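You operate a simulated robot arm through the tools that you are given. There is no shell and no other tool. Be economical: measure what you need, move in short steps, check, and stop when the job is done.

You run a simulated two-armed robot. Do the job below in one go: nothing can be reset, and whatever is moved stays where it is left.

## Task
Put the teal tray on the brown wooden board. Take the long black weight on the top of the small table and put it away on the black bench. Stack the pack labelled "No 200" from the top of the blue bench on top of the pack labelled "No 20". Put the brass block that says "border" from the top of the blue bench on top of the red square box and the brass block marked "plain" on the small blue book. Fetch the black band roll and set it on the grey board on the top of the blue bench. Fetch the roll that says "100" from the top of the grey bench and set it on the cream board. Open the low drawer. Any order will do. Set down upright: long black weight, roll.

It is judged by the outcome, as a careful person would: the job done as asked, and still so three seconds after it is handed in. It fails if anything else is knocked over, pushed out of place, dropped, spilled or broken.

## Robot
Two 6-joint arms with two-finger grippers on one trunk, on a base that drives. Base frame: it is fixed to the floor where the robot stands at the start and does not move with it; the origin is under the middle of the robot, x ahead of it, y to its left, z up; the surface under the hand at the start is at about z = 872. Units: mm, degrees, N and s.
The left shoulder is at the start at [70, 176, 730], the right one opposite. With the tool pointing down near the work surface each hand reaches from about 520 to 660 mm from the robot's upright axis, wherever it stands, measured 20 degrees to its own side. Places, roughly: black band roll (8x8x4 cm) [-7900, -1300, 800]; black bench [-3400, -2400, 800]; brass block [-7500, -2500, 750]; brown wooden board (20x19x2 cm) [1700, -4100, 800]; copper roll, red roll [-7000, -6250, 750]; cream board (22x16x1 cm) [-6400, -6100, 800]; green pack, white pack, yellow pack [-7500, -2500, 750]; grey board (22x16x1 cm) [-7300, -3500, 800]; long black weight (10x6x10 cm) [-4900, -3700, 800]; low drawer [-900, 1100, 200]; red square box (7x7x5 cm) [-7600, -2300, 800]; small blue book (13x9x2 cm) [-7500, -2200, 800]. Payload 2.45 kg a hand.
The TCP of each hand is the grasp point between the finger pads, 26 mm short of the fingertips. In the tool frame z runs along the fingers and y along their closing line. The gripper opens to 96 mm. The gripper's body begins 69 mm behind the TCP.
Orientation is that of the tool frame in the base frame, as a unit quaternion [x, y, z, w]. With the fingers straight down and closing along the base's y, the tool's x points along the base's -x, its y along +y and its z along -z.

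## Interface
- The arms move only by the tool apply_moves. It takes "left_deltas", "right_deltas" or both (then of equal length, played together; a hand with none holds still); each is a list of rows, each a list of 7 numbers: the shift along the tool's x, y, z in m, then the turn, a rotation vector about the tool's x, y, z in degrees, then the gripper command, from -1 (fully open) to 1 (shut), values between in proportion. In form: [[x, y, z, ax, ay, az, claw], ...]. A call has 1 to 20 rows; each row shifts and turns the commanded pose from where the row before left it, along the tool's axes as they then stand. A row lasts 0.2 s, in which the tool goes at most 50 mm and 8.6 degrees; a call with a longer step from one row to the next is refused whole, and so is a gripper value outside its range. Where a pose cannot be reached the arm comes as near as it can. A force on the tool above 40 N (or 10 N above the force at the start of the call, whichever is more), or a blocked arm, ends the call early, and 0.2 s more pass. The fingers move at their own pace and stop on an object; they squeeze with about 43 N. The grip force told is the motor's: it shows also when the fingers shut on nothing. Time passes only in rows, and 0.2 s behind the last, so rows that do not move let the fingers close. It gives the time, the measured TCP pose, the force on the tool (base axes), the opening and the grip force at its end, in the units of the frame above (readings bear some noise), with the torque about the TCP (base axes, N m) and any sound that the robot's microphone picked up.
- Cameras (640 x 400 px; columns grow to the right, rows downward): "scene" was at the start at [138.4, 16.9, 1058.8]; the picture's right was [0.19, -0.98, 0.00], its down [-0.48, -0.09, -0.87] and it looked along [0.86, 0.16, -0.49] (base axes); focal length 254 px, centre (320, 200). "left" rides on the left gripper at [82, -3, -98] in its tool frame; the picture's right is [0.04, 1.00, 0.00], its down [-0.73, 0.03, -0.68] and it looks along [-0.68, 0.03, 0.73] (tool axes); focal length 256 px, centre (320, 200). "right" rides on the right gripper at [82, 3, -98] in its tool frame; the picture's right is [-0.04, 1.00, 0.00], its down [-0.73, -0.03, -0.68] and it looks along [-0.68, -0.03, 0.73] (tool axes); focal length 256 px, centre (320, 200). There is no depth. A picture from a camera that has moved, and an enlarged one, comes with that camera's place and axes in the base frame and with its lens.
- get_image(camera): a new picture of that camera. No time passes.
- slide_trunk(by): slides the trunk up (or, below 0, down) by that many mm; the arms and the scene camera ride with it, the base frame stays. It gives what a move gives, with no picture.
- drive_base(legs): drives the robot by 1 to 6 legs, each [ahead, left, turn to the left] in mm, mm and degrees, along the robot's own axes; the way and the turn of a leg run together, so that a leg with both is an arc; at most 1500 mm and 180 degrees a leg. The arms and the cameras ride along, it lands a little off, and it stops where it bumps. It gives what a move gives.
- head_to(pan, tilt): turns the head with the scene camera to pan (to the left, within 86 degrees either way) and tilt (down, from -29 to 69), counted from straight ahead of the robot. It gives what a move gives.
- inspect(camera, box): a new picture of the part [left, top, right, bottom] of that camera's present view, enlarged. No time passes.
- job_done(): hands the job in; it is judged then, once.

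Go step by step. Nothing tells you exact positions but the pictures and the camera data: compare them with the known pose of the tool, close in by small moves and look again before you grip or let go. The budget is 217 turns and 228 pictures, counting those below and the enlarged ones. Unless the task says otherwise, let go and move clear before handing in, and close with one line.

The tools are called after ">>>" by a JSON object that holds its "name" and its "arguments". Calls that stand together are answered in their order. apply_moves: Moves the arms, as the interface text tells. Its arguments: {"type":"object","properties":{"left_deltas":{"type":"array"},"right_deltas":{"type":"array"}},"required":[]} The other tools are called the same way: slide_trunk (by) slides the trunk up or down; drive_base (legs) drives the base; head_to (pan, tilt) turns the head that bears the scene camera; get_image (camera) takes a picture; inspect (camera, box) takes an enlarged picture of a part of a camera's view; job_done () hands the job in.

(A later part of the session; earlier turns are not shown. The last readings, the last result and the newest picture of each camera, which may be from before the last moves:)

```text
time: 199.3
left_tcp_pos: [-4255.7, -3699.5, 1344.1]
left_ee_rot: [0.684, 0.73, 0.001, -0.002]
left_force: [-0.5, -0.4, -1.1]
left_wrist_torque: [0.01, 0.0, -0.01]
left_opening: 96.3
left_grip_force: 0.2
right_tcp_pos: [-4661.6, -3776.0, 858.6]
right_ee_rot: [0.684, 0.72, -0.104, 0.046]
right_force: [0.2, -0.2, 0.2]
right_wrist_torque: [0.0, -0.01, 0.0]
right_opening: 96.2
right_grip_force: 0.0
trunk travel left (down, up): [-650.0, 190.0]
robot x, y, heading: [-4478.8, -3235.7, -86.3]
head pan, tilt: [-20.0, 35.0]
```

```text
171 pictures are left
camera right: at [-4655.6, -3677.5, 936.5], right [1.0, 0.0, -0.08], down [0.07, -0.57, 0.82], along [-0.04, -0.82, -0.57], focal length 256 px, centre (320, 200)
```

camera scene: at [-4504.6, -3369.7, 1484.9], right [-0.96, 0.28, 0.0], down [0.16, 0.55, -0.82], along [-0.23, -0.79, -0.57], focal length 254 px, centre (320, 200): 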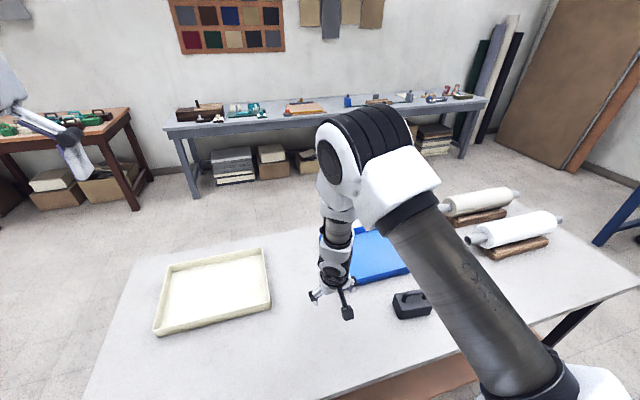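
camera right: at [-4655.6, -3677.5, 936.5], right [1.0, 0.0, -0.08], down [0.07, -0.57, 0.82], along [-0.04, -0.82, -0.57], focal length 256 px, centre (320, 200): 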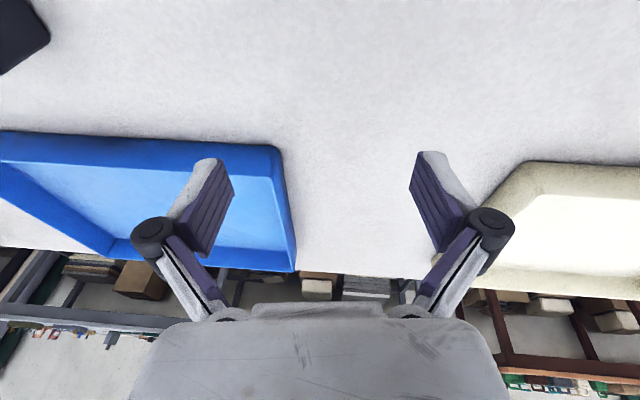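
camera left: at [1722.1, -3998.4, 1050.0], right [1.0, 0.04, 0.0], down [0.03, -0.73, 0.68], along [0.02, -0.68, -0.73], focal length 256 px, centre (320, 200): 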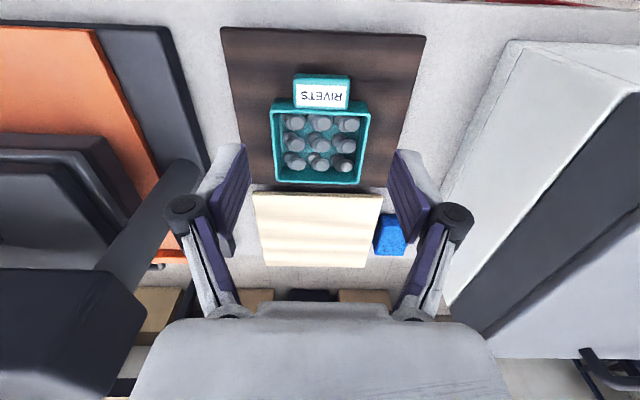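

The weight is ahead-right at about (-4880, -3715). I first raise and straighten the right hand, then reposition the base.

>>> {"name": "apply_moves", "arguments": {"right_deltas": [[-0.01, 0, -0.045, 0, 0, 0, -1], [-0.01, 0, -0.045, 0, 0, 0, -1], [-0.01, 0, -0.04, -2.65, 6, -0.35, -1], [-0.01, 0, -0.04, -2.65, 6, -0.35, -1], [0, 0, -0.045, 0, 0, 0, -1], [0, 0, -0.045, 0, 0, 0, -1]]}}

>>> {"name": "drive_base", "arguments": {"legs": [[100, -190, -3.7]]}}

>>> {"name": "get_image", "arguments": {"camera": "scene"}}

>>> {"name": "get_image", "arguments": {"camera": "right"}}

```text
time: 200.7
left_tcp_pos: [-4256.1, -3699.0, 1345.2]
left_ee_rot: [0.684, 0.73, 0.0, -0.002]
left_force: [-0.2, 0.0, -0.6]
left_wrist_torque: [-0.05, -0.01, -0.01]
left_opening: 96.2
left_grip_force: 0.1
right_tcp_pos: [-4648.5, -3780.9, 1122.6]
right_ee_rot: [0.684, 0.729, 0.0, 0.001]
right_force: [-0.8, 0.2, 0.5]
right_wrist_torque: [0.0, 0.01, -0.01]
right_opening: 96.0
right_grip_force: 0.1
trunk travel left (down, up): [-650.0, 190.0]
robot x, y, heading: [-4480.3, -3236.5, -86.1]
head pan, tilt: [-20.0, 35.0]
```

```text
time: 202.6
left_tcp_pos: [-4447.4, -3798.3, 1345.8]
left_ee_rot: [0.696, 0.718, 0.0, -0.002]
left_force: [0.3, -0.8, -0.7]
left_wrist_torque: [-0.03, 0.01, 0.0]
left_opening: 95.9
left_grip_force: 0.1
right_tcp_pos: [-4843.1, -3867.3, 1121.9]
right_ee_rot: [0.696, 0.718, -0.001, 0.0]
right_force: [-0.6, -0.1, 0.1]
right_wrist_torque: [-0.04, 0.03, -0.02]
right_opening: 95.8
right_grip_force: 0.0
trunk travel left (down, up): [-650.0, 190.0]
robot x, y, heading: [-4660.8, -3330.3, -88.4]
head pan, tilt: [-20.0, 35.0]
stopped in leg 1: the robot was blocked; the commanded pose is now the measured one
```

```text
170 pictures are left
camera scene: at [-4685.0, -3460.2, 1485.1], right [-0.95, 0.31, 0.0], down [0.18, 0.54, -0.82], along [-0.26, -0.78, -0.57], focal length 254 px, centre (320, 200)
```

scene: 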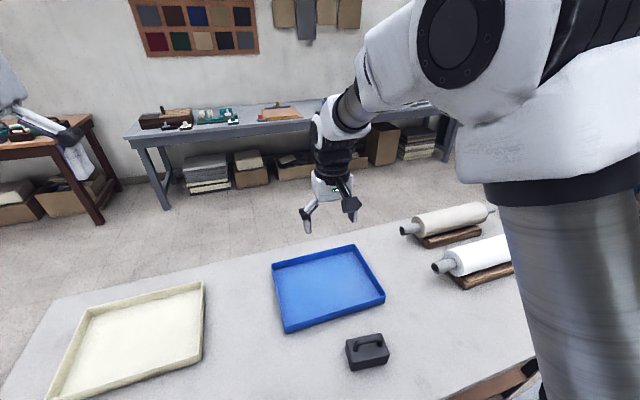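

```text
169 pictures are left
camera right: at [-4841.6, -3788.0, 1221.2], right [1.0, -0.01, 0.0], down [-0.01, -0.73, 0.68], along [-0.01, -0.68, -0.73], focal length 256 px, centre (320, 200)
```

right: 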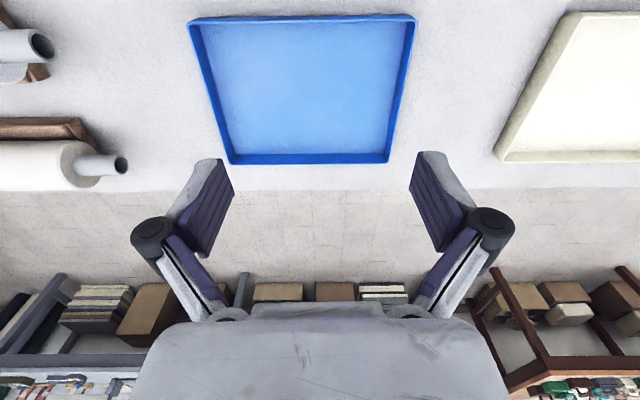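

I went the wrong way and touched the table; now back off 186 mm so that the right hand comes above the weight.

>>> {"name": "drive_base", "arguments": {"legs": [[-186, -23, -1.6]]}}

>>> {"name": "slide_trunk", "arguments": {"by": -130}}

>>> {"name": "get_image", "arguments": {"camera": "scene"}}

>>> {"name": "get_image", "arguments": {"camera": "right"}}

```text
time: 204.1
left_tcp_pos: [-4488.0, -3619.5, 1342.9]
left_ee_rot: [0.705, 0.709, 0.001, -0.002]
left_force: [-0.1, -0.5, 0.3]
left_wrist_torque: [0.01, 0.01, 0.0]
left_opening: 95.9
left_grip_force: 0.1
right_tcp_pos: [-4885.1, -3677.7, 1120.7]
right_ee_rot: [0.706, 0.708, 0.001, -0.001]
right_force: [-0.4, -0.4, 0.1]
right_wrist_torque: [0.0, -0.04, 0.03]
right_opening: 96.0
right_grip_force: 0.2
trunk travel left (down, up): [-650.0, 190.0]
robot x, y, heading: [-4685.4, -3140.5, -89.5]
head pan, tilt: [-20.0, 35.0]
```

```text
time: 205.7
left_tcp_pos: [-4487.9, -3616.8, 1215.2]
left_ee_rot: [0.705, 0.709, 0.001, -0.003]
left_force: [-0.4, 0.4, -0.3]
left_wrist_torque: [-0.03, 0.01, 0.01]
left_opening: 96.1
left_grip_force: 0.0
right_tcp_pos: [-4883.9, -3675.5, 991.3]
right_ee_rot: [0.706, 0.708, 0.001, 0.0]
right_force: [-0.4, 0.8, 0.2]
right_wrist_torque: [-0.01, 0.01, -0.01]
right_opening: 95.8
right_grip_force: 0.1
trunk travel left (down, up): [-520.0, 320.0]
robot x, y, heading: [-4682.3, -3139.0, -89.9]
head pan, tilt: [-20.0, 35.0]
```

```text
168 pictures are left
camera scene: at [-4715.9, -3273.1, 1354.9], right [-0.94, 0.34, 0.0], down [0.19, 0.54, -0.82], along [-0.28, -0.77, -0.57], focal length 254 px, centre (320, 200)
```

scene: 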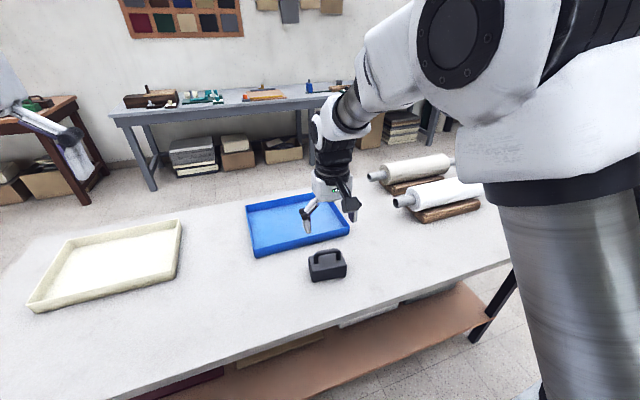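

```text
167 pictures are left
camera right: at [-4881.0, -3596.1, 1090.1], right [1.0, -0.04, 0.0], down [-0.03, -0.73, 0.68], along [-0.02, -0.68, -0.73], focal length 256 px, centre (320, 200)
```

right: 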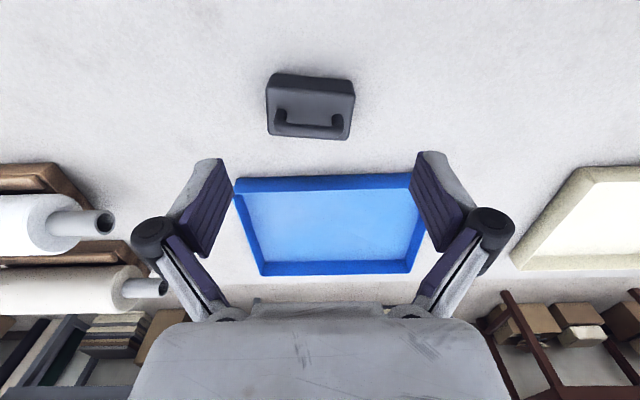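

The weight's handle is at about (-4898, -3737, 822), the long axis roughly along x, turned ~-6°. I yaw the right hand 95° so the fingers close across its width, move above it, and lower.

>>> {"name": "apply_moves", "arguments": {"right_deltas": [[-0.031, -0.007, 0, 0, 0, 0, -1], [-0.031, -0.007, 0, 0, 0, 0, -1], [0, 0, 0, 0, 0, 8.5, -1], [0, 0, 0, 0, 0, 8.5, -1], [0, 0, 0, 0, 0, 8.5, -1], [0, 0, 0, 0, 0, 8.5, -1], [0, 0, 0, 0, 0, 8.5, -1], [0, 0, 0, 0, 0, 8.5, -1], [0, 0, 0, 0, 0, 8.5, -1], [0, 0, 0, 0, 0, 8.5, -1], [0, 0, 0, 0, 0, 8.5, -1], [0, 0, 0, 0, 0, 8.5, -1], [0, 0, 0, 0, 0, 8.5, -1], [0, 0, 0, 0, 0, 1.5, -1]]}}

>>> {"name": "slide_trunk", "arguments": {"by": -110}}

>>> {"name": "get_image", "arguments": {"camera": "right"}}

>>> {"name": "inspect", "arguments": {"camera": "scene", "box": [260, 140, 420, 260]}}

```text
time: 208.7
left_tcp_pos: [-4486.4, -3617.8, 1214.7]
left_ee_rot: [0.705, 0.709, 0.001, -0.003]
left_force: [0.3, 0.0, 0.2]
left_wrist_torque: [0.02, 0.0, -0.04]
left_opening: 95.7
left_grip_force: 0.1
right_tcp_pos: [-4896.4, -3737.7, 991.7]
right_ee_rot: [0.999, -0.043, 0.001, 0.0]
right_force: [-0.4, -0.3, 0.1]
right_wrist_torque: [0.02, 0.03, -0.01]
right_opening: 96.0
right_grip_force: 0.2
trunk travel left (down, up): [-520.0, 320.0]
robot x, y, heading: [-4680.4, -3137.0, -89.7]
head pan, tilt: [-20.0, 35.0]
```

```text
time: 210.1
left_tcp_pos: [-4487.7, -3616.8, 1105.8]
left_ee_rot: [0.705, 0.709, 0.001, -0.002]
left_force: [-0.3, 0.2, 0.2]
left_wrist_torque: [-0.01, 0.0, 0.02]
left_opening: 96.1
left_grip_force: 0.0
right_tcp_pos: [-4896.9, -3737.3, 880.9]
right_ee_rot: [0.999, -0.042, 0.0, 0.0]
right_force: [-0.3, 0.5, 0.5]
right_wrist_torque: [-0.01, 0.0, -0.03]
right_opening: 96.1
right_grip_force: 0.0
trunk travel left (down, up): [-410.0, 430.0]
robot x, y, heading: [-4684.6, -3141.3, -89.9]
head pan, tilt: [-20.0, 35.0]
```

```text
166 pictures are left
camera right: at [-4815.9, -3749.5, 980.1], right [-0.12, -0.99, 0.0], down [-0.73, 0.09, 0.68], along [-0.67, 0.08, -0.73], focal length 256 px, centre (320, 200)
```

right: 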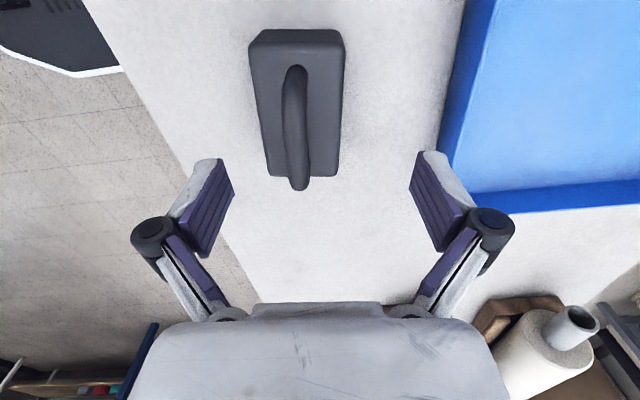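

```text
3.33 times, centred on (340, 200) of scene
camera zoom: at [-4715.9, -3272.9, 1244.9], right [-0.94, 0.34, 0.0], down [0.19, 0.54, -0.82], along [-0.28, -0.77, -0.57], focal length 848 px, centre (253, 200)
```

zoom: 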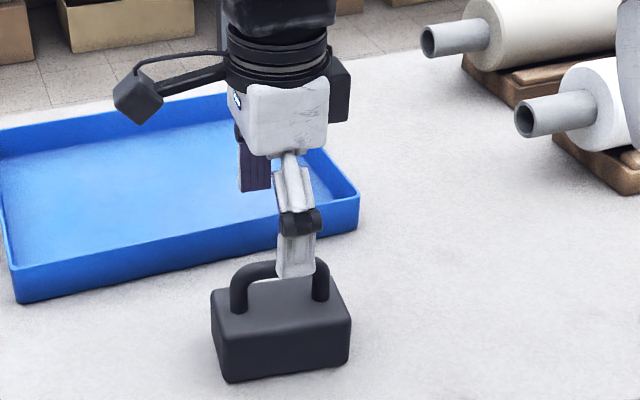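

The weight's axis is 15 mm nearer me (+y) than the TCP. I shift and lower partway, then verify.

>>> {"name": "apply_moves", "arguments": {"right_deltas": [[0, -0.015, 0, 0, 0, 0, -1], [0, 0, 0.03, 0, 0, 0, -1], [0, 0, 0.02, 0, 0, 0, -1], [0, 0, 0, 0, 0, 0, -1]]}}

>>> {"name": "get_image", "arguments": {"camera": "right"}}

>>> {"name": "inspect", "arguments": {"camera": "scene", "box": [260, 140, 420, 260]}}

```text
time: 211.1
left_tcp_pos: [-4487.8, -3618.1, 1104.9]
left_ee_rot: [0.706, 0.708, 0.001, -0.003]
left_force: [-0.2, 0.6, 0.2]
left_wrist_torque: [0.0, 0.02, -0.01]
left_opening: 96.2
left_grip_force: 0.1
right_tcp_pos: [-4898.1, -3723.9, 831.4]
right_ee_rot: [0.999, -0.041, 0.001, 0.0]
right_force: [-0.5, 0.3, -0.6]
right_wrist_torque: [-0.01, -0.01, -0.01]
right_opening: 95.8
right_grip_force: 0.1
trunk travel left (down, up): [-410.0, 430.0]
robot x, y, heading: [-4685.9, -3139.7, -89.9]
head pan, tilt: [-20.0, 35.0]
```

```text
164 pictures are left
camera right: at [-4816.0, -3735.3, 929.0], right [-0.12, -0.99, 0.0], down [-0.73, 0.09, 0.68], along [-0.67, 0.08, -0.73], focal length 256 px, centre (320, 200)
```

right: 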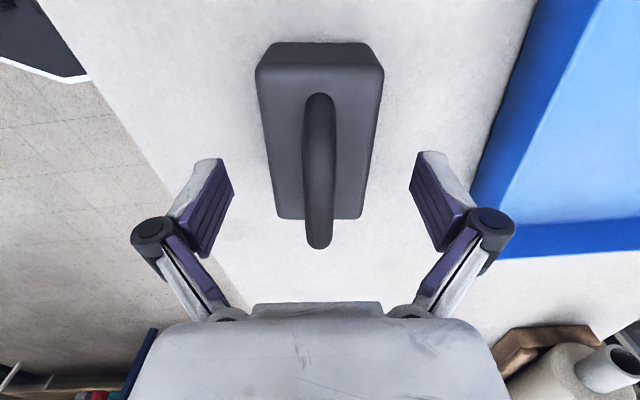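

```text
3.33 times, centred on (340, 200) of scene
camera zoom: at [-4715.9, -3273.1, 1244.8], right [-0.94, 0.34, 0.0], down [0.19, 0.54, -0.82], along [-0.28, -0.77, -0.57], focal length 848 px, centre (253, 200)
```

zoom: 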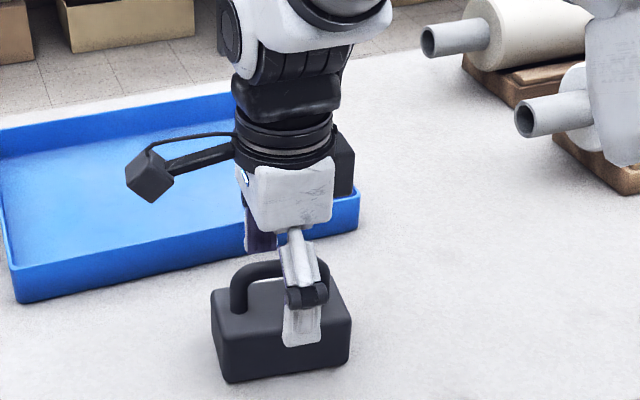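

Centred. I lower to body level and close.

>>> {"name": "apply_moves", "arguments": {"right_deltas": [[0.0, 0, 0.03, 0, 0, 0, -1], [0, 0, 0.018, 0, 0, 0, -1], [0, 0, 0.006, 0, 0, 0, -1], [0, 0, 0, 0, 0, 0, -1]]}}

>>> {"name": "get_image", "arguments": {"camera": "right"}}

>>> {"name": "inspect", "arguments": {"camera": "scene", "box": [260, 140, 420, 260]}}

```text
time: 212.1
left_tcp_pos: [-4486.8, -3617.1, 1104.9]
left_ee_rot: [0.704, 0.71, 0.001, -0.002]
left_force: [0.9, 0.0, 0.3]
left_wrist_torque: [-0.04, -0.01, -0.01]
left_opening: 96.1
left_grip_force: 0.0
right_tcp_pos: [-4895.6, -3722.6, 780.4]
right_ee_rot: [0.999, -0.042, 0.001, 0.004]
right_force: [-6.9, -10.5, 27.1]
right_wrist_torque: [0.8, -0.08, 0.13]
right_opening: 95.9
right_grip_force: 0.0
trunk travel left (down, up): [-410.0, 430.0]
robot x, y, heading: [-4687.2, -3138.8, -89.8]
head pan, tilt: [-20.0, 35.0]
```

```text
162 pictures are left
camera right: at [-4814.7, -3734.5, 880.3], right [-0.12, -0.99, 0.01], down [-0.73, 0.09, 0.68], along [-0.67, 0.08, -0.74], focal length 256 px, centre (320, 200)
```

right: 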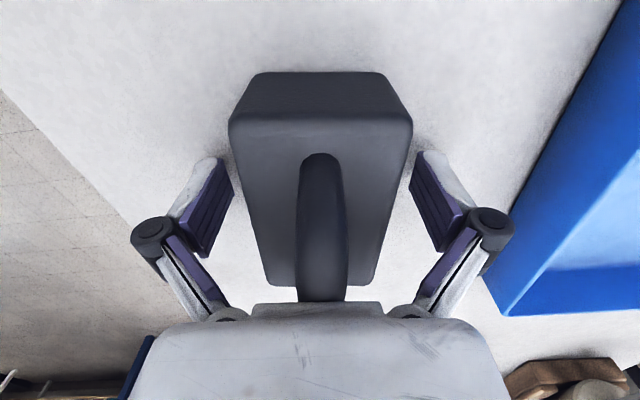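

```text
3.33 times, centred on (340, 200) of scene
camera zoom: at [-4715.9, -3271.7, 1245.5], right [-0.94, 0.34, 0.0], down [0.19, 0.54, -0.82], along [-0.28, -0.77, -0.57], focal length 848 px, centre (253, 200)
```

zoom: 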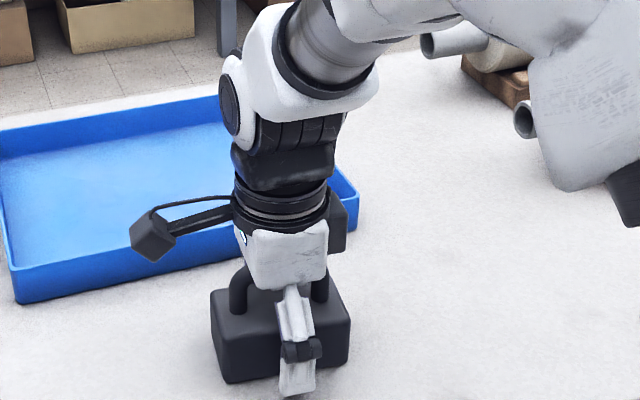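

Fingertips touched the table (z≈753). I back up 5 mm, close, and lift.

>>> {"name": "apply_moves", "arguments": {"right_deltas": [[0, 0, -0.008, 0, 0, 0, -1], [0, 0, 0, 0, 0, 0, 1], [0, 0, 0, 0, 0, 0, 1], [0, 0, 0, 0, 0, 0, 1], [0, 0, -0.01, 0, 0, 0, 1], [0, 0, -0.02, 0, 0, 0, 1], [0, 0, 0, 0, 0, 0, 1]]}}

>>> {"name": "inspect", "arguments": {"camera": "scene", "box": [260, 140, 420, 260]}}

```text
time: 213.7
left_tcp_pos: [-4487.7, -3618.2, 1104.0]
left_ee_rot: [0.705, 0.709, 0.001, -0.003]
left_force: [-0.2, -0.2, 0.1]
left_wrist_torque: [0.05, 0.05, 0.0]
left_opening: 96.1
left_grip_force: 0.0
right_tcp_pos: [-4895.9, -3724.1, 812.3]
right_ee_rot: [0.999, -0.042, 0.001, -0.001]
right_force: [0.6, 0.0, -13.8]
right_wrist_torque: [0.03, -0.06, 0.01]
right_opening: 59.9
right_grip_force: 43.1
trunk travel left (down, up): [-410.0, 430.0]
robot x, y, heading: [-4684.9, -3140.1, -89.8]
head pan, tilt: [-20.0, 35.0]
```

```text
3.33 times, centred on (340, 200) of scene
camera zoom: at [-4716.8, -3275.4, 1244.4], right [-0.94, 0.34, 0.0], down [0.19, 0.54, -0.82], along [-0.28, -0.77, -0.58], focal length 848 px, centre (253, 200)
```

zoom: 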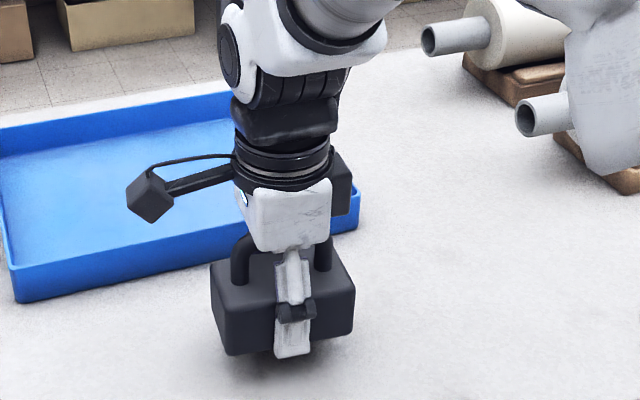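

The weight (1.4 kg) is held level. I raise the trunk, turn round, and drive to face the black bench.

>>> {"name": "slide_trunk", "arguments": {"by": 300}}

>>> {"name": "drive_base", "arguments": {"legs": [[0, 0, 180], [0, -950, 0], [-230, -250, 0]]}}

>>> {"name": "head_to", "arguments": {"pan": 0, "tilt": 35}}

>>> {"name": "get_image", "arguments": {"camera": "scene"}}

```text
time: 216.7
left_tcp_pos: [-4488.5, -3620.0, 1403.3]
left_ee_rot: [0.705, 0.709, 0.002, -0.003]
left_force: [0.2, -0.1, 1.1]
left_wrist_torque: [0.01, -0.03, 0.02]
left_opening: 96.1
left_grip_force: 0.0
right_tcp_pos: [-4896.5, -3725.5, 1112.9]
right_ee_rot: [0.999, -0.043, 0.0, -0.001]
right_force: [0.4, 0.2, -14.4]
right_wrist_torque: [0.01, -0.04, 0.0]
right_opening: 59.8
right_grip_force: 43.4
trunk travel left (down, up): [-710.0, 130.0]
robot x, y, heading: [-4686.8, -3141.2, -89.7]
head pan, tilt: [-20.0, 35.0]
```

```text
time: 231.0
left_tcp_pos: [-3689.7, -2820.5, 1403.1]
left_ee_rot: [0.734, -0.68, 0.004, 0.0]
left_force: [-0.8, -0.2, 0.2]
left_wrist_torque: [-0.03, -0.03, 0.03]
left_opening: 96.1
left_grip_force: 0.2
right_tcp_pos: [-3290.1, -2687.4, 1113.1]
right_ee_rot: [0.007, 1.0, -0.001, 0.0]
right_force: [0.2, 0.1, -13.8]
right_wrist_torque: [0.03, 0.04, 0.0]
right_opening: 59.8
right_grip_force: 42.8
trunk travel left (down, up): [-710.0, 130.0]
robot x, y, heading: [-3455.4, -3286.4, 94.3]
head pan, tilt: [-20.0, 35.0]
```

```text
time: 231.9
left_tcp_pos: [-3686.8, -2821.7, 1403.7]
left_ee_rot: [0.734, -0.68, 0.003, 0.001]
left_force: [-0.4, 0.4, -0.3]
left_wrist_torque: [0.02, 0.02, 0.01]
left_opening: 95.8
left_grip_force: 0.0
right_tcp_pos: [-3287.7, -2688.3, 1113.7]
right_ee_rot: [0.007, 1.0, -0.001, -0.001]
right_force: [-0.6, -0.4, -13.9]
right_wrist_torque: [-0.01, 0.05, -0.05]
right_opening: 59.8
right_grip_force: 42.8
trunk travel left (down, up): [-710.0, 130.0]
robot x, y, heading: [-3453.1, -3288.4, 94.4]
head pan, tilt: [0.0, 35.0]
```

```text
159 pictures are left
camera scene: at [-3467.5, -3147.0, 1544.7], right [1.0, 0.07, 0.0], down [0.04, -0.57, -0.82], along [-0.06, 0.82, -0.57], focal length 254 px, centre (320, 200)
```

scene: 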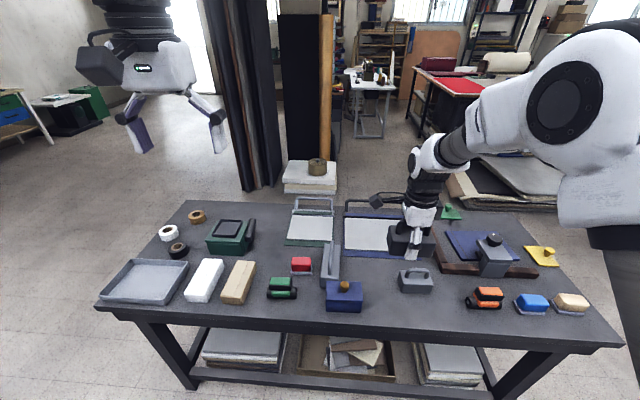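

The black bench is in view; I look for a clear spot.

>>> {"name": "inspect", "arguments": {"camera": "scene", "box": [300, 200, 560, 350]}}

>>> {"name": "get_image", "arguments": {"camera": "right"}}

```text
2.46 times, centred on (430, 275) of scene
camera zoom: at [-3467.5, -3147.0, 1544.7], right [1.0, 0.07, 0.0], down [0.04, -0.57, -0.82], along [-0.06, 0.82, -0.57], focal length 626 px, centre (49, 15)
```

zoom: 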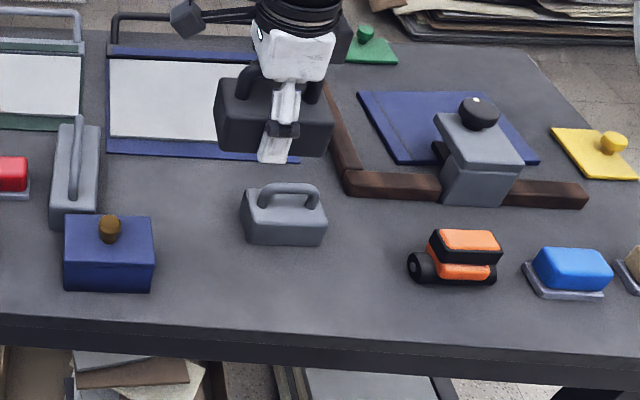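

```text
157 pictures are left
camera right: at [-3368.8, -2685.8, 1211.8], right [0.05, 1.0, 0.0], down [0.73, -0.04, 0.68], along [0.68, -0.04, -0.74], focal length 256 px, centre (320, 200)
```

right: 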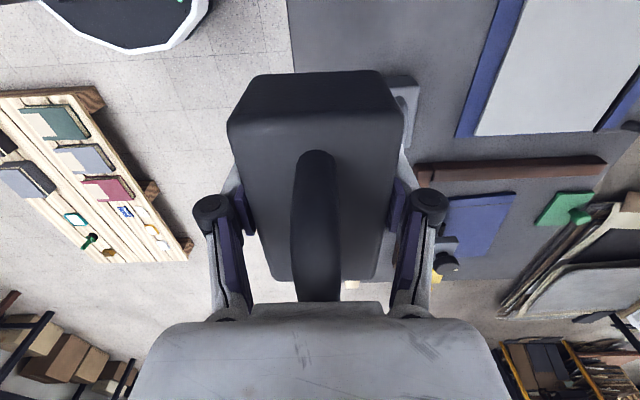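

A clear strip lies in front of the grey weight, around (-3180, -2690), bench z≈815. I shift right 108 mm and lower partway.

>>> {"name": "drive_base", "arguments": {"legs": [[-8, -108, 0]]}}

>>> {"name": "slide_trunk", "arguments": {"by": -190}}

>>> {"name": "get_image", "arguments": {"camera": "scene"}}

>>> {"name": "get_image", "arguments": {"camera": "right"}}

```text
time: 233.1
left_tcp_pos: [-3578.9, -2820.4, 1404.3]
left_ee_rot: [0.733, -0.68, 0.004, 0.001]
left_force: [-0.5, -0.7, 0.7]
left_wrist_torque: [-0.03, 0.01, -0.01]
left_opening: 96.1
left_grip_force: 0.1
right_tcp_pos: [-3179.1, -2688.9, 1113.4]
right_ee_rot: [0.007, 1.0, -0.002, 0.0]
right_force: [-0.7, 0.3, -13.5]
right_wrist_torque: [0.01, 0.01, 0.0]
right_opening: 59.5
right_grip_force: 43.3
trunk travel left (down, up): [-710.0, 130.0]
robot x, y, heading: [-3347.7, -3286.9, 94.4]
head pan, tilt: [0.0, 35.0]
```

```text
time: 235.1
left_tcp_pos: [-3578.5, -2821.8, 1215.0]
left_ee_rot: [0.733, -0.68, 0.003, 0.002]
left_force: [-0.3, -0.8, -0.2]
left_wrist_torque: [-0.01, -0.03, -0.03]
left_opening: 96.1
left_grip_force: 0.1
right_tcp_pos: [-3177.9, -2688.5, 923.8]
right_ee_rot: [0.007, 1.0, -0.001, -0.001]
right_force: [-1.2, -0.5, -13.2]
right_wrist_torque: [0.02, 0.03, 0.0]
right_opening: 59.7
right_grip_force: 42.9
trunk travel left (down, up): [-520.0, 320.0]
robot x, y, heading: [-3348.0, -3286.9, 94.4]
head pan, tilt: [0.0, 35.0]
```

```text
156 pictures are left
camera scene: at [-3358.8, -3146.8, 1354.7], right [1.0, 0.07, 0.0], down [0.04, -0.57, -0.82], along [-0.06, 0.82, -0.57], focal length 254 px, centre (320, 200)
```

scene: 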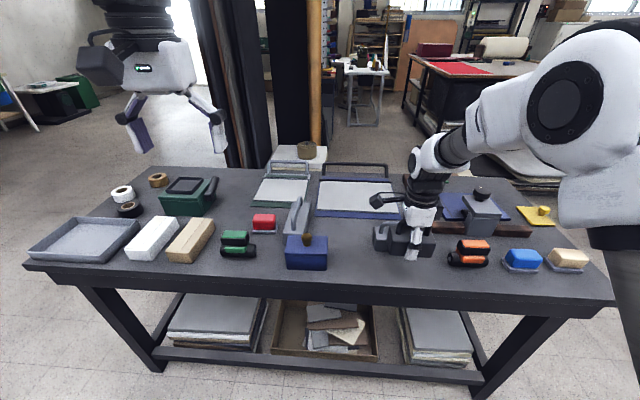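

```text
155 pictures are left
camera right: at [-3259.1, -2685.8, 1021.8], right [0.05, 1.0, 0.0], down [0.73, -0.04, 0.68], along [0.68, -0.04, -0.73], focal length 256 px, centre (320, 200)
```

right: 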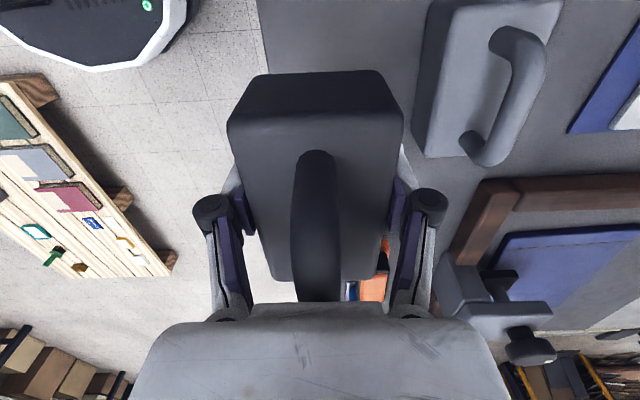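

Bench edge y≈-2728, grey weight front y≈-2604; I centre at y≈-2670 and lower partway.

>>> {"name": "apply_moves", "arguments": {"right_deltas": [[0, 0.009, 0.025, 0, 0, 0, 1], [0, 0.009, 0.025, 0, 0, 0, 1], [0, 0, 0.008, 0, 0, 0, 1], [0, 0, 0, 0, 0, 0, 1]]}}

>>> {"name": "inspect", "arguments": {"camera": "scene", "box": [320, 180, 500, 310]}}

>>> {"name": "get_image", "arguments": {"camera": "right"}}

```text
time: 236.1
left_tcp_pos: [-3578.8, -2822.3, 1213.7]
left_ee_rot: [0.733, -0.68, 0.004, 0.001]
left_force: [0.6, 0.3, -1.1]
left_wrist_torque: [0.02, 0.0, -0.04]
left_opening: 96.3
left_grip_force: 0.1
right_tcp_pos: [-3177.4, -2670.3, 866.7]
right_ee_rot: [0.006, 1.0, -0.001, -0.001]
right_force: [-0.4, 0.1, -13.0]
right_wrist_torque: [-0.02, 0.05, 0.01]
right_opening: 60.0
right_grip_force: 42.7
trunk travel left (down, up): [-520.0, 320.0]
robot x, y, heading: [-3349.9, -3287.6, 94.3]
head pan, tilt: [0.0, 35.0]
```

```text
3.08 times, centred on (410, 245) of scene
camera zoom: at [-3358.6, -3146.2, 1354.5], right [1.0, 0.07, 0.0], down [0.04, -0.57, -0.82], along [-0.06, 0.82, -0.58], focal length 783 px, centre (43, 62)
```

zoom: 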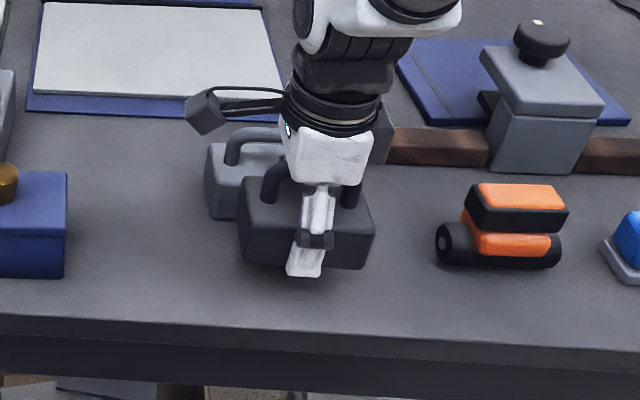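

```text
153 pictures are left
camera right: at [-3259.0, -2667.3, 964.9], right [0.05, 1.0, 0.0], down [0.73, -0.04, 0.68], along [0.68, -0.04, -0.73], focal length 256 px, centre (320, 200)
```

right: 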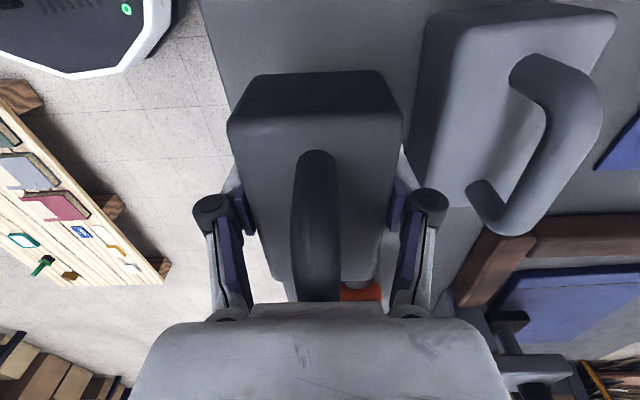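

Position is good. Lowering slowly for contact.

>>> {"name": "apply_moves", "arguments": {"right_deltas": [[0, 0, 0.005, 0, 0, 0, 1], [0, 0, 0.005, 0, 0, 0, 1], [0, 0, 0.004, 0, 0, 0, 1], [0, 0, 0.003, 0, 0, 0, 1], [0, 0, 0, 0, 0, 0, 1]]}}

>>> {"name": "inspect", "arguments": {"camera": "scene", "box": [360, 200, 460, 280]}}

```text
time: 237.3
left_tcp_pos: [-3578.1, -2821.1, 1212.8]
left_ee_rot: [0.734, -0.68, 0.004, 0.002]
left_force: [-0.2, 0.8, 0.0]
left_wrist_torque: [0.0, -0.01, -0.01]
left_opening: 96.2
left_grip_force: 0.0
right_tcp_pos: [-3178.9, -2671.8, 847.8]
right_ee_rot: [0.006, 1.0, 0.0, -0.001]
right_force: [0.1, -0.4, -14.2]
right_wrist_torque: [0.03, 0.05, -0.01]
right_opening: 60.0
right_grip_force: 42.8
trunk travel left (down, up): [-520.0, 320.0]
robot x, y, heading: [-3345.1, -3283.1, 94.3]
head pan, tilt: [0.0, 35.0]
```

```text
5.00 times, centred on (410, 240) of scene
camera zoom: at [-3358.7, -3146.7, 1354.6], right [1.0, 0.07, 0.0], down [0.04, -0.57, -0.82], along [-0.06, 0.82, -0.57], focal length 1272 px, centre (-130, 0)
```

zoom: 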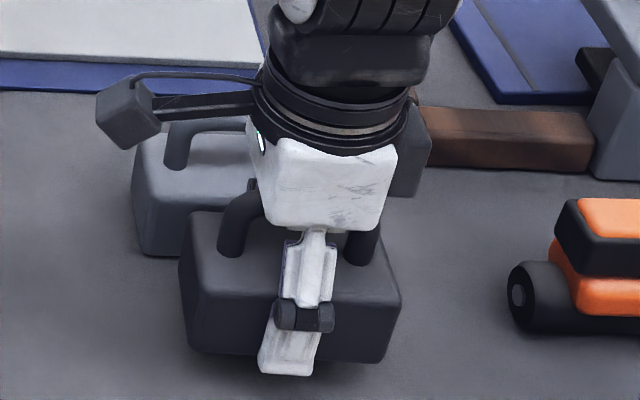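

Still hanging. Continue down.

>>> {"name": "apply_moves", "arguments": {"right_deltas": [[0, 0, 0.004, 0, 0, 0, 1], [0, 0, 0.004, 0, 0, 0, 1], [0, 0, 0.003, 0, 0, 0, 1], [0, 0, 0.003, 0, 0, 0, 1], [0, 0, 0, 0, 0, 0, 1]]}}

```text
time: 238.5
left_tcp_pos: [-3577.7, -2822.2, 1213.6]
left_ee_rot: [0.733, -0.68, 0.004, 0.001]
left_force: [0.8, -0.5, 1.0]
left_wrist_torque: [0.02, 0.03, 0.01]
left_opening: 96.1
left_grip_force: 0.0
right_tcp_pos: [-3177.8, -2670.7, 835.1]
right_ee_rot: [0.007, 1.0, 0.0, -0.001]
right_force: [0.6, 0.0, -13.4]
right_wrist_torque: [-0.01, 0.01, 0.02]
right_opening: 59.6
right_grip_force: 42.7
trunk travel left (down, up): [-520.0, 320.0]
robot x, y, heading: [-3347.4, -3284.6, 94.2]
head pan, tilt: [0.0, 35.0]
```

>>> {"name": "apply_moves", "arguments": {"right_deltas": [[0, 0, 0.004, 0, 0, 0, 1], [0, 0, 0.004, 0, 0, 0, 1], [0, 0, 0.003, 0, 0, 0, 1], [0, 0, 0.003, 0, 0, 0, 1], [0, 0, 0, 0, 0, 0, 1]]}}

>>> {"name": "inspect", "arguments": {"camera": "scene", "box": [360, 200, 460, 280]}}

```text
time: 239.7
left_tcp_pos: [-3578.7, -2824.1, 1215.2]
left_ee_rot: [0.734, -0.68, 0.003, 0.0]
left_force: [1.0, 0.0, 0.4]
left_wrist_torque: [0.04, -0.04, 0.01]
left_opening: 95.9
left_grip_force: 0.0
right_tcp_pos: [-3178.5, -2671.7, 825.8]
right_ee_rot: [0.007, 1.0, 0.003, -0.001]
right_force: [1.6, 9.0, 20.1]
right_wrist_torque: [0.09, -0.53, 0.08]
right_opening: 59.7
right_grip_force: 42.8
trunk travel left (down, up): [-520.0, 320.0]
robot x, y, heading: [-3349.3, -3288.7, 94.1]
head pan, tilt: [0.0, 35.0]
```

```text
5.00 times, centred on (410, 240) of scene
camera zoom: at [-3359.7, -3149.8, 1355.4], right [1.0, 0.07, 0.0], down [0.04, -0.57, -0.82], along [-0.06, 0.82, -0.57], focal length 1272 px, centre (-130, 0)
```

zoom: 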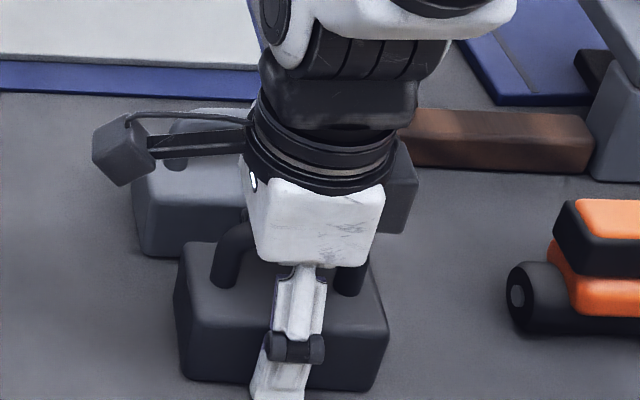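

Contact. I ease up slightly, open, and rise straight up.

>>> {"name": "apply_moves", "arguments": {"right_deltas": [[0, 0, -0.003, 0, 0, 0, 0.3], [0, 0, 0, 0, 0, 0, -0.5], [0, 0, 0, 0, 0, 0, -0.8], [0, 0, -0.02, 0, 0, 0, -0.8], [0, 0, -0.04, 0, 0, 0, -0.8], [0, 0, -0.05, 0, 0, 0, -0.8], [0, 0, -0.05, 0, 0, 0, -0.8]]}}

>>> {"name": "inspect", "arguments": {"camera": "scene", "box": [320, 180, 500, 310]}}

```text
time: 241.3
left_tcp_pos: [-3578.0, -2824.6, 1216.2]
left_ee_rot: [0.733, -0.68, 0.003, 0.0]
left_force: [0.1, 0.3, 0.2]
left_wrist_torque: [-0.03, 0.02, 0.01]
left_opening: 96.1
left_grip_force: 0.1
right_tcp_pos: [-3178.6, -2677.2, 984.0]
right_ee_rot: [0.007, 1.0, 0.0, 0.0]
right_force: [0.7, -0.2, 0.1]
right_wrist_torque: [0.03, 0.03, 0.01]
right_opening: 86.9
right_grip_force: 0.0
trunk travel left (down, up): [-520.0, 320.0]
robot x, y, heading: [-3347.4, -3289.4, 94.4]
head pan, tilt: [0.0, 35.0]
```

```text
3.08 times, centred on (410, 245) of scene
camera zoom: at [-3359.4, -3149.6, 1354.9], right [1.0, 0.07, 0.0], down [0.04, -0.57, -0.82], along [-0.06, 0.82, -0.57], focal length 783 px, centre (43, 62)
```

zoom: 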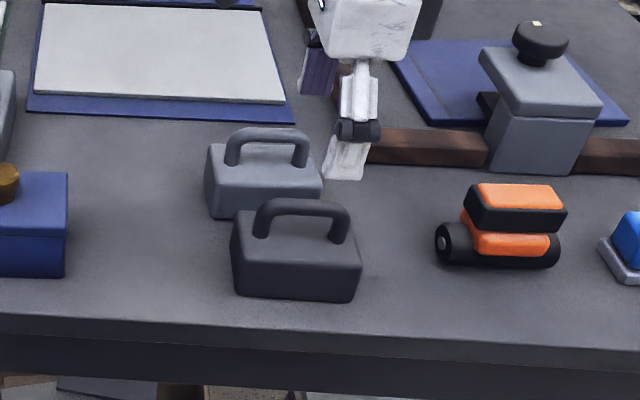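

The weight stands upright on the black bench. Next, the far blue bench: raise, neutralise the right hand's yaw, and drive along the corridor.

>>> {"name": "slide_trunk", "arguments": {"by": 220}}

>>> {"name": "apply_moves", "arguments": {"right_deltas": [[0, 0, 0, 0, 0, -8.5, -1], [0, 0, 0, 0, 0, -8.5, -1], [0, 0, 0, 0, 0, -8.5, -1], [0, 0, 0, 0, 0, -8.5, -1], [0, 0, 0, 0, 0, -8.5, -1], [0, 0, 0, 0, 0, -8.5, -1], [0, 0, 0, 0, 0, -8.5, -1], [0, 0, 0, 0, 0, -8.5, -1], [0, 0, 0, 0, 0, -8.5, -1], [0, 0, 0, 0, 0, -8.5, -1], [0, 0, 0, 0, 0, -8.5, -1], [0, 0, 0, 0, 0, -1.5, -1]]}}

>>> {"name": "drive_base", "arguments": {"legs": [[0, 0, 85.6], [1450, -130, 0], [1350, 0, 0]]}}

>>> {"name": "head_to", "arguments": {"pan": 0, "tilt": 30}}

>>> {"name": "get_image", "arguments": {"camera": "scene"}}

```text
time: 243.7
left_tcp_pos: [-3578.9, -2824.3, 1434.2]
left_ee_rot: [0.733, -0.68, 0.003, 0.002]
left_force: [0.2, 0.2, 0.2]
left_wrist_torque: [0.02, 0.02, -0.01]
left_opening: 95.9
left_grip_force: 0.0
right_tcp_pos: [-3177.8, -2676.2, 1204.4]
right_ee_rot: [0.007, 1.0, 0.0, 0.0]
right_force: [-0.3, 0.8, -0.2]
right_wrist_torque: [-0.01, 0.03, 0.03]
right_opening: 86.3
right_grip_force: 0.1
trunk travel left (down, up): [-740.0, 100.0]
robot x, y, heading: [-3346.2, -3286.1, 94.3]
head pan, tilt: [0.0, 35.0]
```

```text
time: 246.3
left_tcp_pos: [-3578.4, -2823.0, 1432.8]
left_ee_rot: [0.732, -0.681, 0.002, 0.001]
left_force: [-0.4, 0.3, -0.1]
left_wrist_torque: [0.02, -0.03, -0.01]
left_opening: 96.0
left_grip_force: 0.1
right_tcp_pos: [-3176.6, -2675.5, 1204.9]
right_ee_rot: [0.733, -0.68, -0.001, 0.0]
right_force: [-0.3, 0.3, 0.0]
right_wrist_torque: [-0.03, 0.02, 0.02]
right_opening: 96.1
right_grip_force: 0.0
trunk travel left (down, up): [-740.0, 100.0]
robot x, y, heading: [-3348.8, -3282.3, 94.6]
head pan, tilt: [0.0, 35.0]
```

```text
time: 263.4
left_tcp_pos: [-6597.3, -3433.0, 1434.9]
left_ee_rot: [1.0, 0.025, 0.003, 0.0]
left_force: [0.1, 0.1, 0.5]
left_wrist_torque: [0.03, 0.01, -0.04]
left_opening: 96.1
left_grip_force: 0.0
right_tcp_pos: [-6734.3, -3027.5, 1204.6]
right_ee_rot: [1.0, 0.024, 0.001, 0.0]
right_force: [-0.1, 0.6, 0.2]
right_wrist_torque: [0.01, 0.0, -0.03]
right_opening: 96.2
right_grip_force: 0.1
trunk travel left (down, up): [-740.0, 100.0]
robot x, y, heading: [-6128.4, -3216.6, -177.1]
head pan, tilt: [0.0, 35.0]
```

```text
time: 264.1
left_tcp_pos: [-6596.6, -3433.9, 1435.1]
left_ee_rot: [1.0, 0.024, 0.002, -0.001]
left_force: [0.1, 0.8, -0.1]
left_wrist_torque: [-0.03, 0.01, 0.04]
left_opening: 96.0
left_grip_force: 0.0
right_tcp_pos: [-6734.6, -3028.7, 1203.4]
right_ee_rot: [1.0, 0.023, 0.0, 0.0]
right_force: [-0.4, -0.3, -0.8]
right_wrist_torque: [0.01, -0.02, 0.01]
right_opening: 96.1
right_grip_force: 0.1
trunk travel left (down, up): [-740.0, 100.0]
robot x, y, heading: [-6130.7, -3213.6, -177.4]
head pan, tilt: [0.0, 30.0]
```

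```text
149 pictures are left
camera scene: at [-6270.4, -3221.9, 1582.6], right [-0.05, 1.0, 0.0], down [0.5, 0.02, -0.87], along [-0.86, -0.04, -0.5], focal length 254 px, centre (320, 200)
```

scene: 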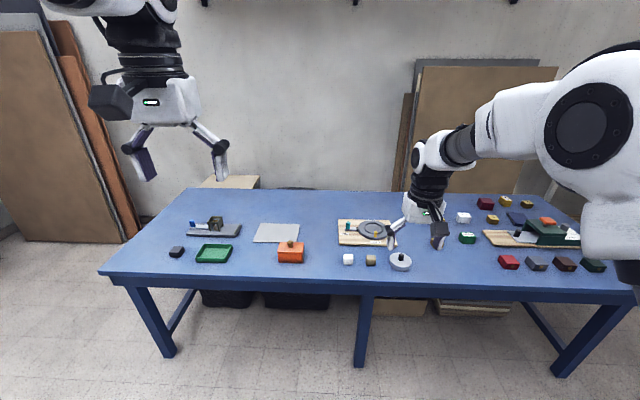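

I see the whole blue bench. I zoom in on both parts.

>>> {"name": "inspect", "arguments": {"camera": "scene", "box": [320, 185, 480, 285]}}

>>> {"name": "inspect", "arguments": {"camera": "scene", "box": [450, 185, 610, 285]}}

>>> {"name": "inspect", "arguments": {"camera": "scene", "box": [150, 190, 330, 300]}}

```text
4.00 times, centred on (400, 235) of scene
camera zoom: at [-6270.4, -3221.9, 1582.6], right [-0.05, 1.0, 0.0], down [0.5, 0.02, -0.87], along [-0.86, -0.04, -0.5], focal length 1018 px, centre (0, 60)
```

zoom: 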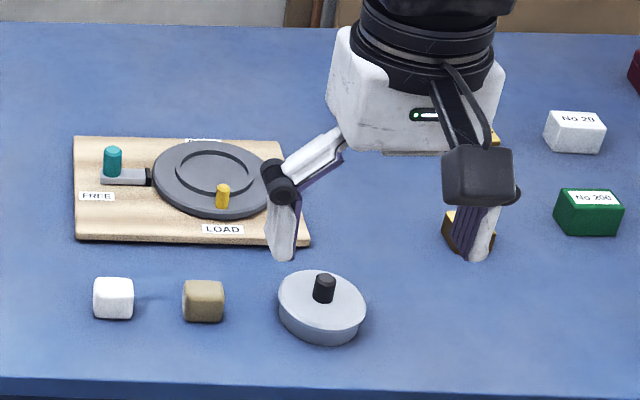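

```text
4.00 times, centred on (530, 235) of scene
camera zoom: at [-6270.4, -3221.9, 1582.6], right [-0.05, 1.0, 0.0], down [0.5, 0.02, -0.87], along [-0.86, -0.04, -0.5], focal length 1018 px, centre (-520, 60)
```

zoom: 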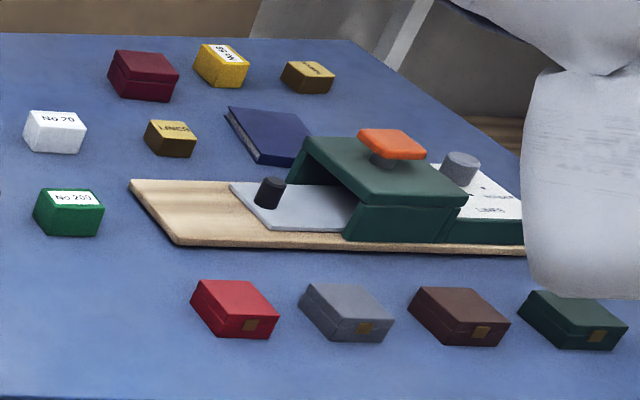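

```text
3.56 times, centred on (240, 245) of scene
camera zoom: at [-6270.4, -3221.9, 1582.6], right [-0.05, 1.0, 0.0], down [0.5, 0.02, -0.87], along [-0.86, -0.04, -0.5], focal length 904 px, centre (604, 40)
```

zoom: 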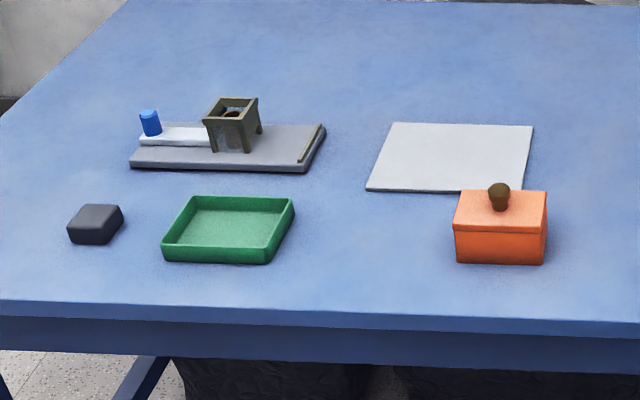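

Green "No 200", white "No 20", dark red square box, blue book and several brass blocks are on the right part. I move right for a closer, unobstructed look.

>>> {"name": "drive_base", "arguments": {"legs": [[0, -850, -2.6]]}}

>>> {"name": "head_to", "arguments": {"pan": -5, "tilt": 35}}

>>> {"name": "get_image", "arguments": {"camera": "scene"}}

>>> {"name": "head_to", "arguments": {"pan": -55, "tilt": 30}}

>>> {"name": "get_image", "arguments": {"camera": "scene"}}

```text
time: 268.7
left_tcp_pos: [-6632.1, -2541.7, 1435.3]
left_ee_rot: [1.0, 0.007, 0.002, -0.002]
left_force: [-0.4, -0.3, 0.8]
left_wrist_torque: [0.0, -0.02, 0.03]
left_opening: 95.8
left_grip_force: 0.1
right_tcp_pos: [-6754.4, -2131.5, 1203.6]
right_ee_rot: [1.0, 0.005, 0.0, 0.0]
right_force: [-0.2, 0.2, 0.1]
right_wrist_torque: [-0.02, 0.03, 0.0]
right_opening: 95.9
right_grip_force: 0.0
trunk travel left (down, up): [-740.0, 100.0]
robot x, y, heading: [-6155.8, -2339.9, -179.4]
head pan, tilt: [0.0, 30.0]
```

```text
time: 269.4
left_tcp_pos: [-6632.5, -2541.5, 1432.9]
left_ee_rot: [1.0, 0.005, 0.003, -0.001]
left_force: [-0.1, 0.6, -0.6]
left_wrist_torque: [-0.01, 0.0, 0.02]
left_opening: 95.8
left_grip_force: 0.0
right_tcp_pos: [-6753.2, -2131.4, 1204.6]
right_ee_rot: [1.0, 0.004, 0.0, 0.0]
right_force: [-0.3, 0.5, 0.2]
right_wrist_torque: [0.01, -0.02, -0.04]
right_opening: 96.1
right_grip_force: 0.0
trunk travel left (down, up): [-740.0, 100.0]
robot x, y, heading: [-6153.8, -2338.8, -179.3]
head pan, tilt: [-5.0, 35.0]
```

```text
145 pictures are left
camera scene: at [-6294.7, -2334.1, 1574.9], right [0.07, 1.0, 0.0], down [0.57, -0.04, -0.82], along [-0.82, 0.06, -0.57], focal length 254 px, centre (320, 200)
```

scene: 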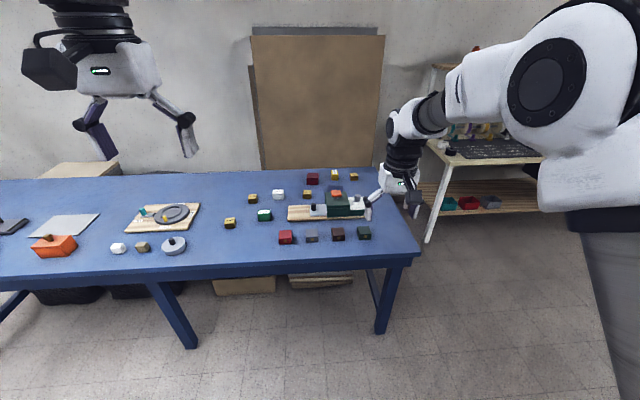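

```text
time: 270.6
left_tcp_pos: [-6632.4, -2542.3, 1435.3]
left_ee_rot: [1.0, 0.006, 0.002, -0.001]
left_force: [0.5, 0.0, 0.9]
left_wrist_torque: [-0.02, -0.01, -0.01]
left_opening: 95.8
left_grip_force: 0.1
right_tcp_pos: [-6754.9, -2132.0, 1203.6]
right_ee_rot: [1.0, 0.005, 0.001, 0.001]
right_force: [0.1, 0.1, -0.3]
right_wrist_torque: [0.0, 0.04, 0.02]
right_opening: 96.2
right_grip_force: 0.0
trunk travel left (down, up): [-740.0, 100.0]
robot x, y, heading: [-6156.2, -2336.5, -179.0]
head pan, tilt: [-55.0, 30.0]
```

```text
144 pictures are left
camera scene: at [-6259.7, -2267.4, 1582.6], right [0.81, 0.58, 0.0], down [0.29, -0.41, -0.87], along [-0.51, 0.7, -0.5], focal length 254 px, centre (320, 200)
```

scene: 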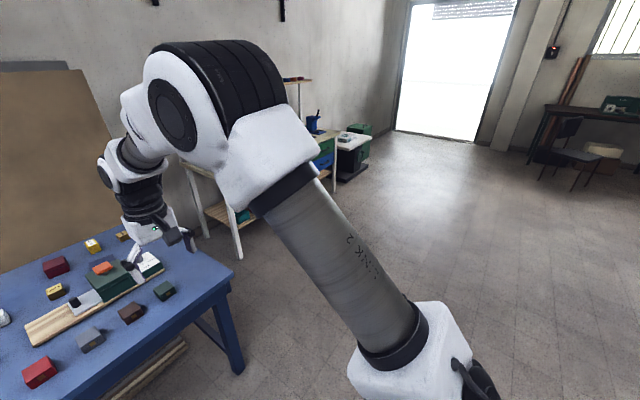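

Bench top z≈770, front edge x≈-7000, right end y≈-1850; red box at (-7634,-2280). I drive closer to read labels.

>>> {"name": "drive_base", "arguments": {"legs": [[540, 110, -1]]}}

>>> {"name": "head_to", "arguments": {"pan": -5, "tilt": 45}}

>>> {"name": "get_image", "arguments": {"camera": "scene"}}

>>> {"name": "get_image", "arguments": {"camera": "right"}}

```text
time: 273.6
left_tcp_pos: [-7154.6, -2639.6, 1435.2]
left_ee_rot: [1.0, -0.008, 0.002, -0.001]
left_force: [-0.6, -0.4, 0.2]
left_wrist_torque: [-0.04, 0.02, 0.0]
left_opening: 95.9
left_grip_force: 0.0
right_tcp_pos: [-7267.1, -2226.8, 1205.0]
right_ee_rot: [1.0, -0.009, -0.001, 0.001]
right_force: [-0.2, -0.7, 0.6]
right_wrist_torque: [0.01, 0.05, -0.02]
right_opening: 95.9
right_grip_force: 0.0
trunk travel left (down, up): [-740.0, 100.0]
robot x, y, heading: [-6676.4, -2451.4, 178.9]
head pan, tilt: [-55.0, 30.0]
```

```text
time: 274.8
left_tcp_pos: [-7156.0, -2640.1, 1435.4]
left_ee_rot: [1.0, -0.009, 0.002, -0.001]
left_force: [0.6, -0.4, 0.3]
left_wrist_torque: [0.01, 0.03, 0.0]
left_opening: 95.8
left_grip_force: 0.0
right_tcp_pos: [-7267.5, -2227.6, 1203.4]
right_ee_rot: [1.0, -0.009, 0.0, 0.0]
right_force: [0.7, 0.3, 0.2]
right_wrist_torque: [-0.01, -0.03, 0.02]
right_opening: 95.9
right_grip_force: 0.0
trunk travel left (down, up): [-740.0, 100.0]
robot x, y, heading: [-6674.6, -2452.3, 179.2]
head pan, tilt: [-5.0, 45.0]
```

```text
143 pictures are left
camera scene: at [-6806.7, -2442.8, 1560.1], right [0.1, 0.99, 0.0], down [0.7, -0.07, -0.71], along [-0.7, 0.07, -0.71], focal length 254 px, centre (320, 200)
```

scene: 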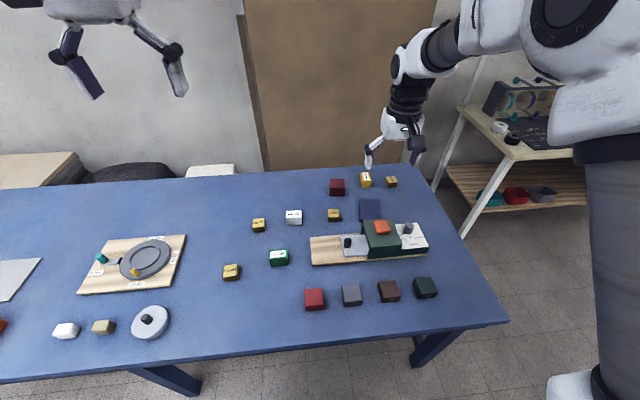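

```text
142 pictures are left
camera right: at [-7186.0, -2233.7, 1302.8], right [-0.06, -1.0, 0.0], down [-0.73, 0.04, 0.68], along [-0.68, 0.04, -0.73], focal length 256 px, centre (320, 200)
```

right: 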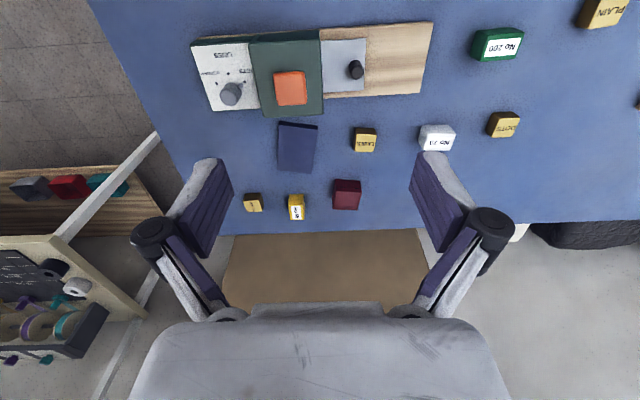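

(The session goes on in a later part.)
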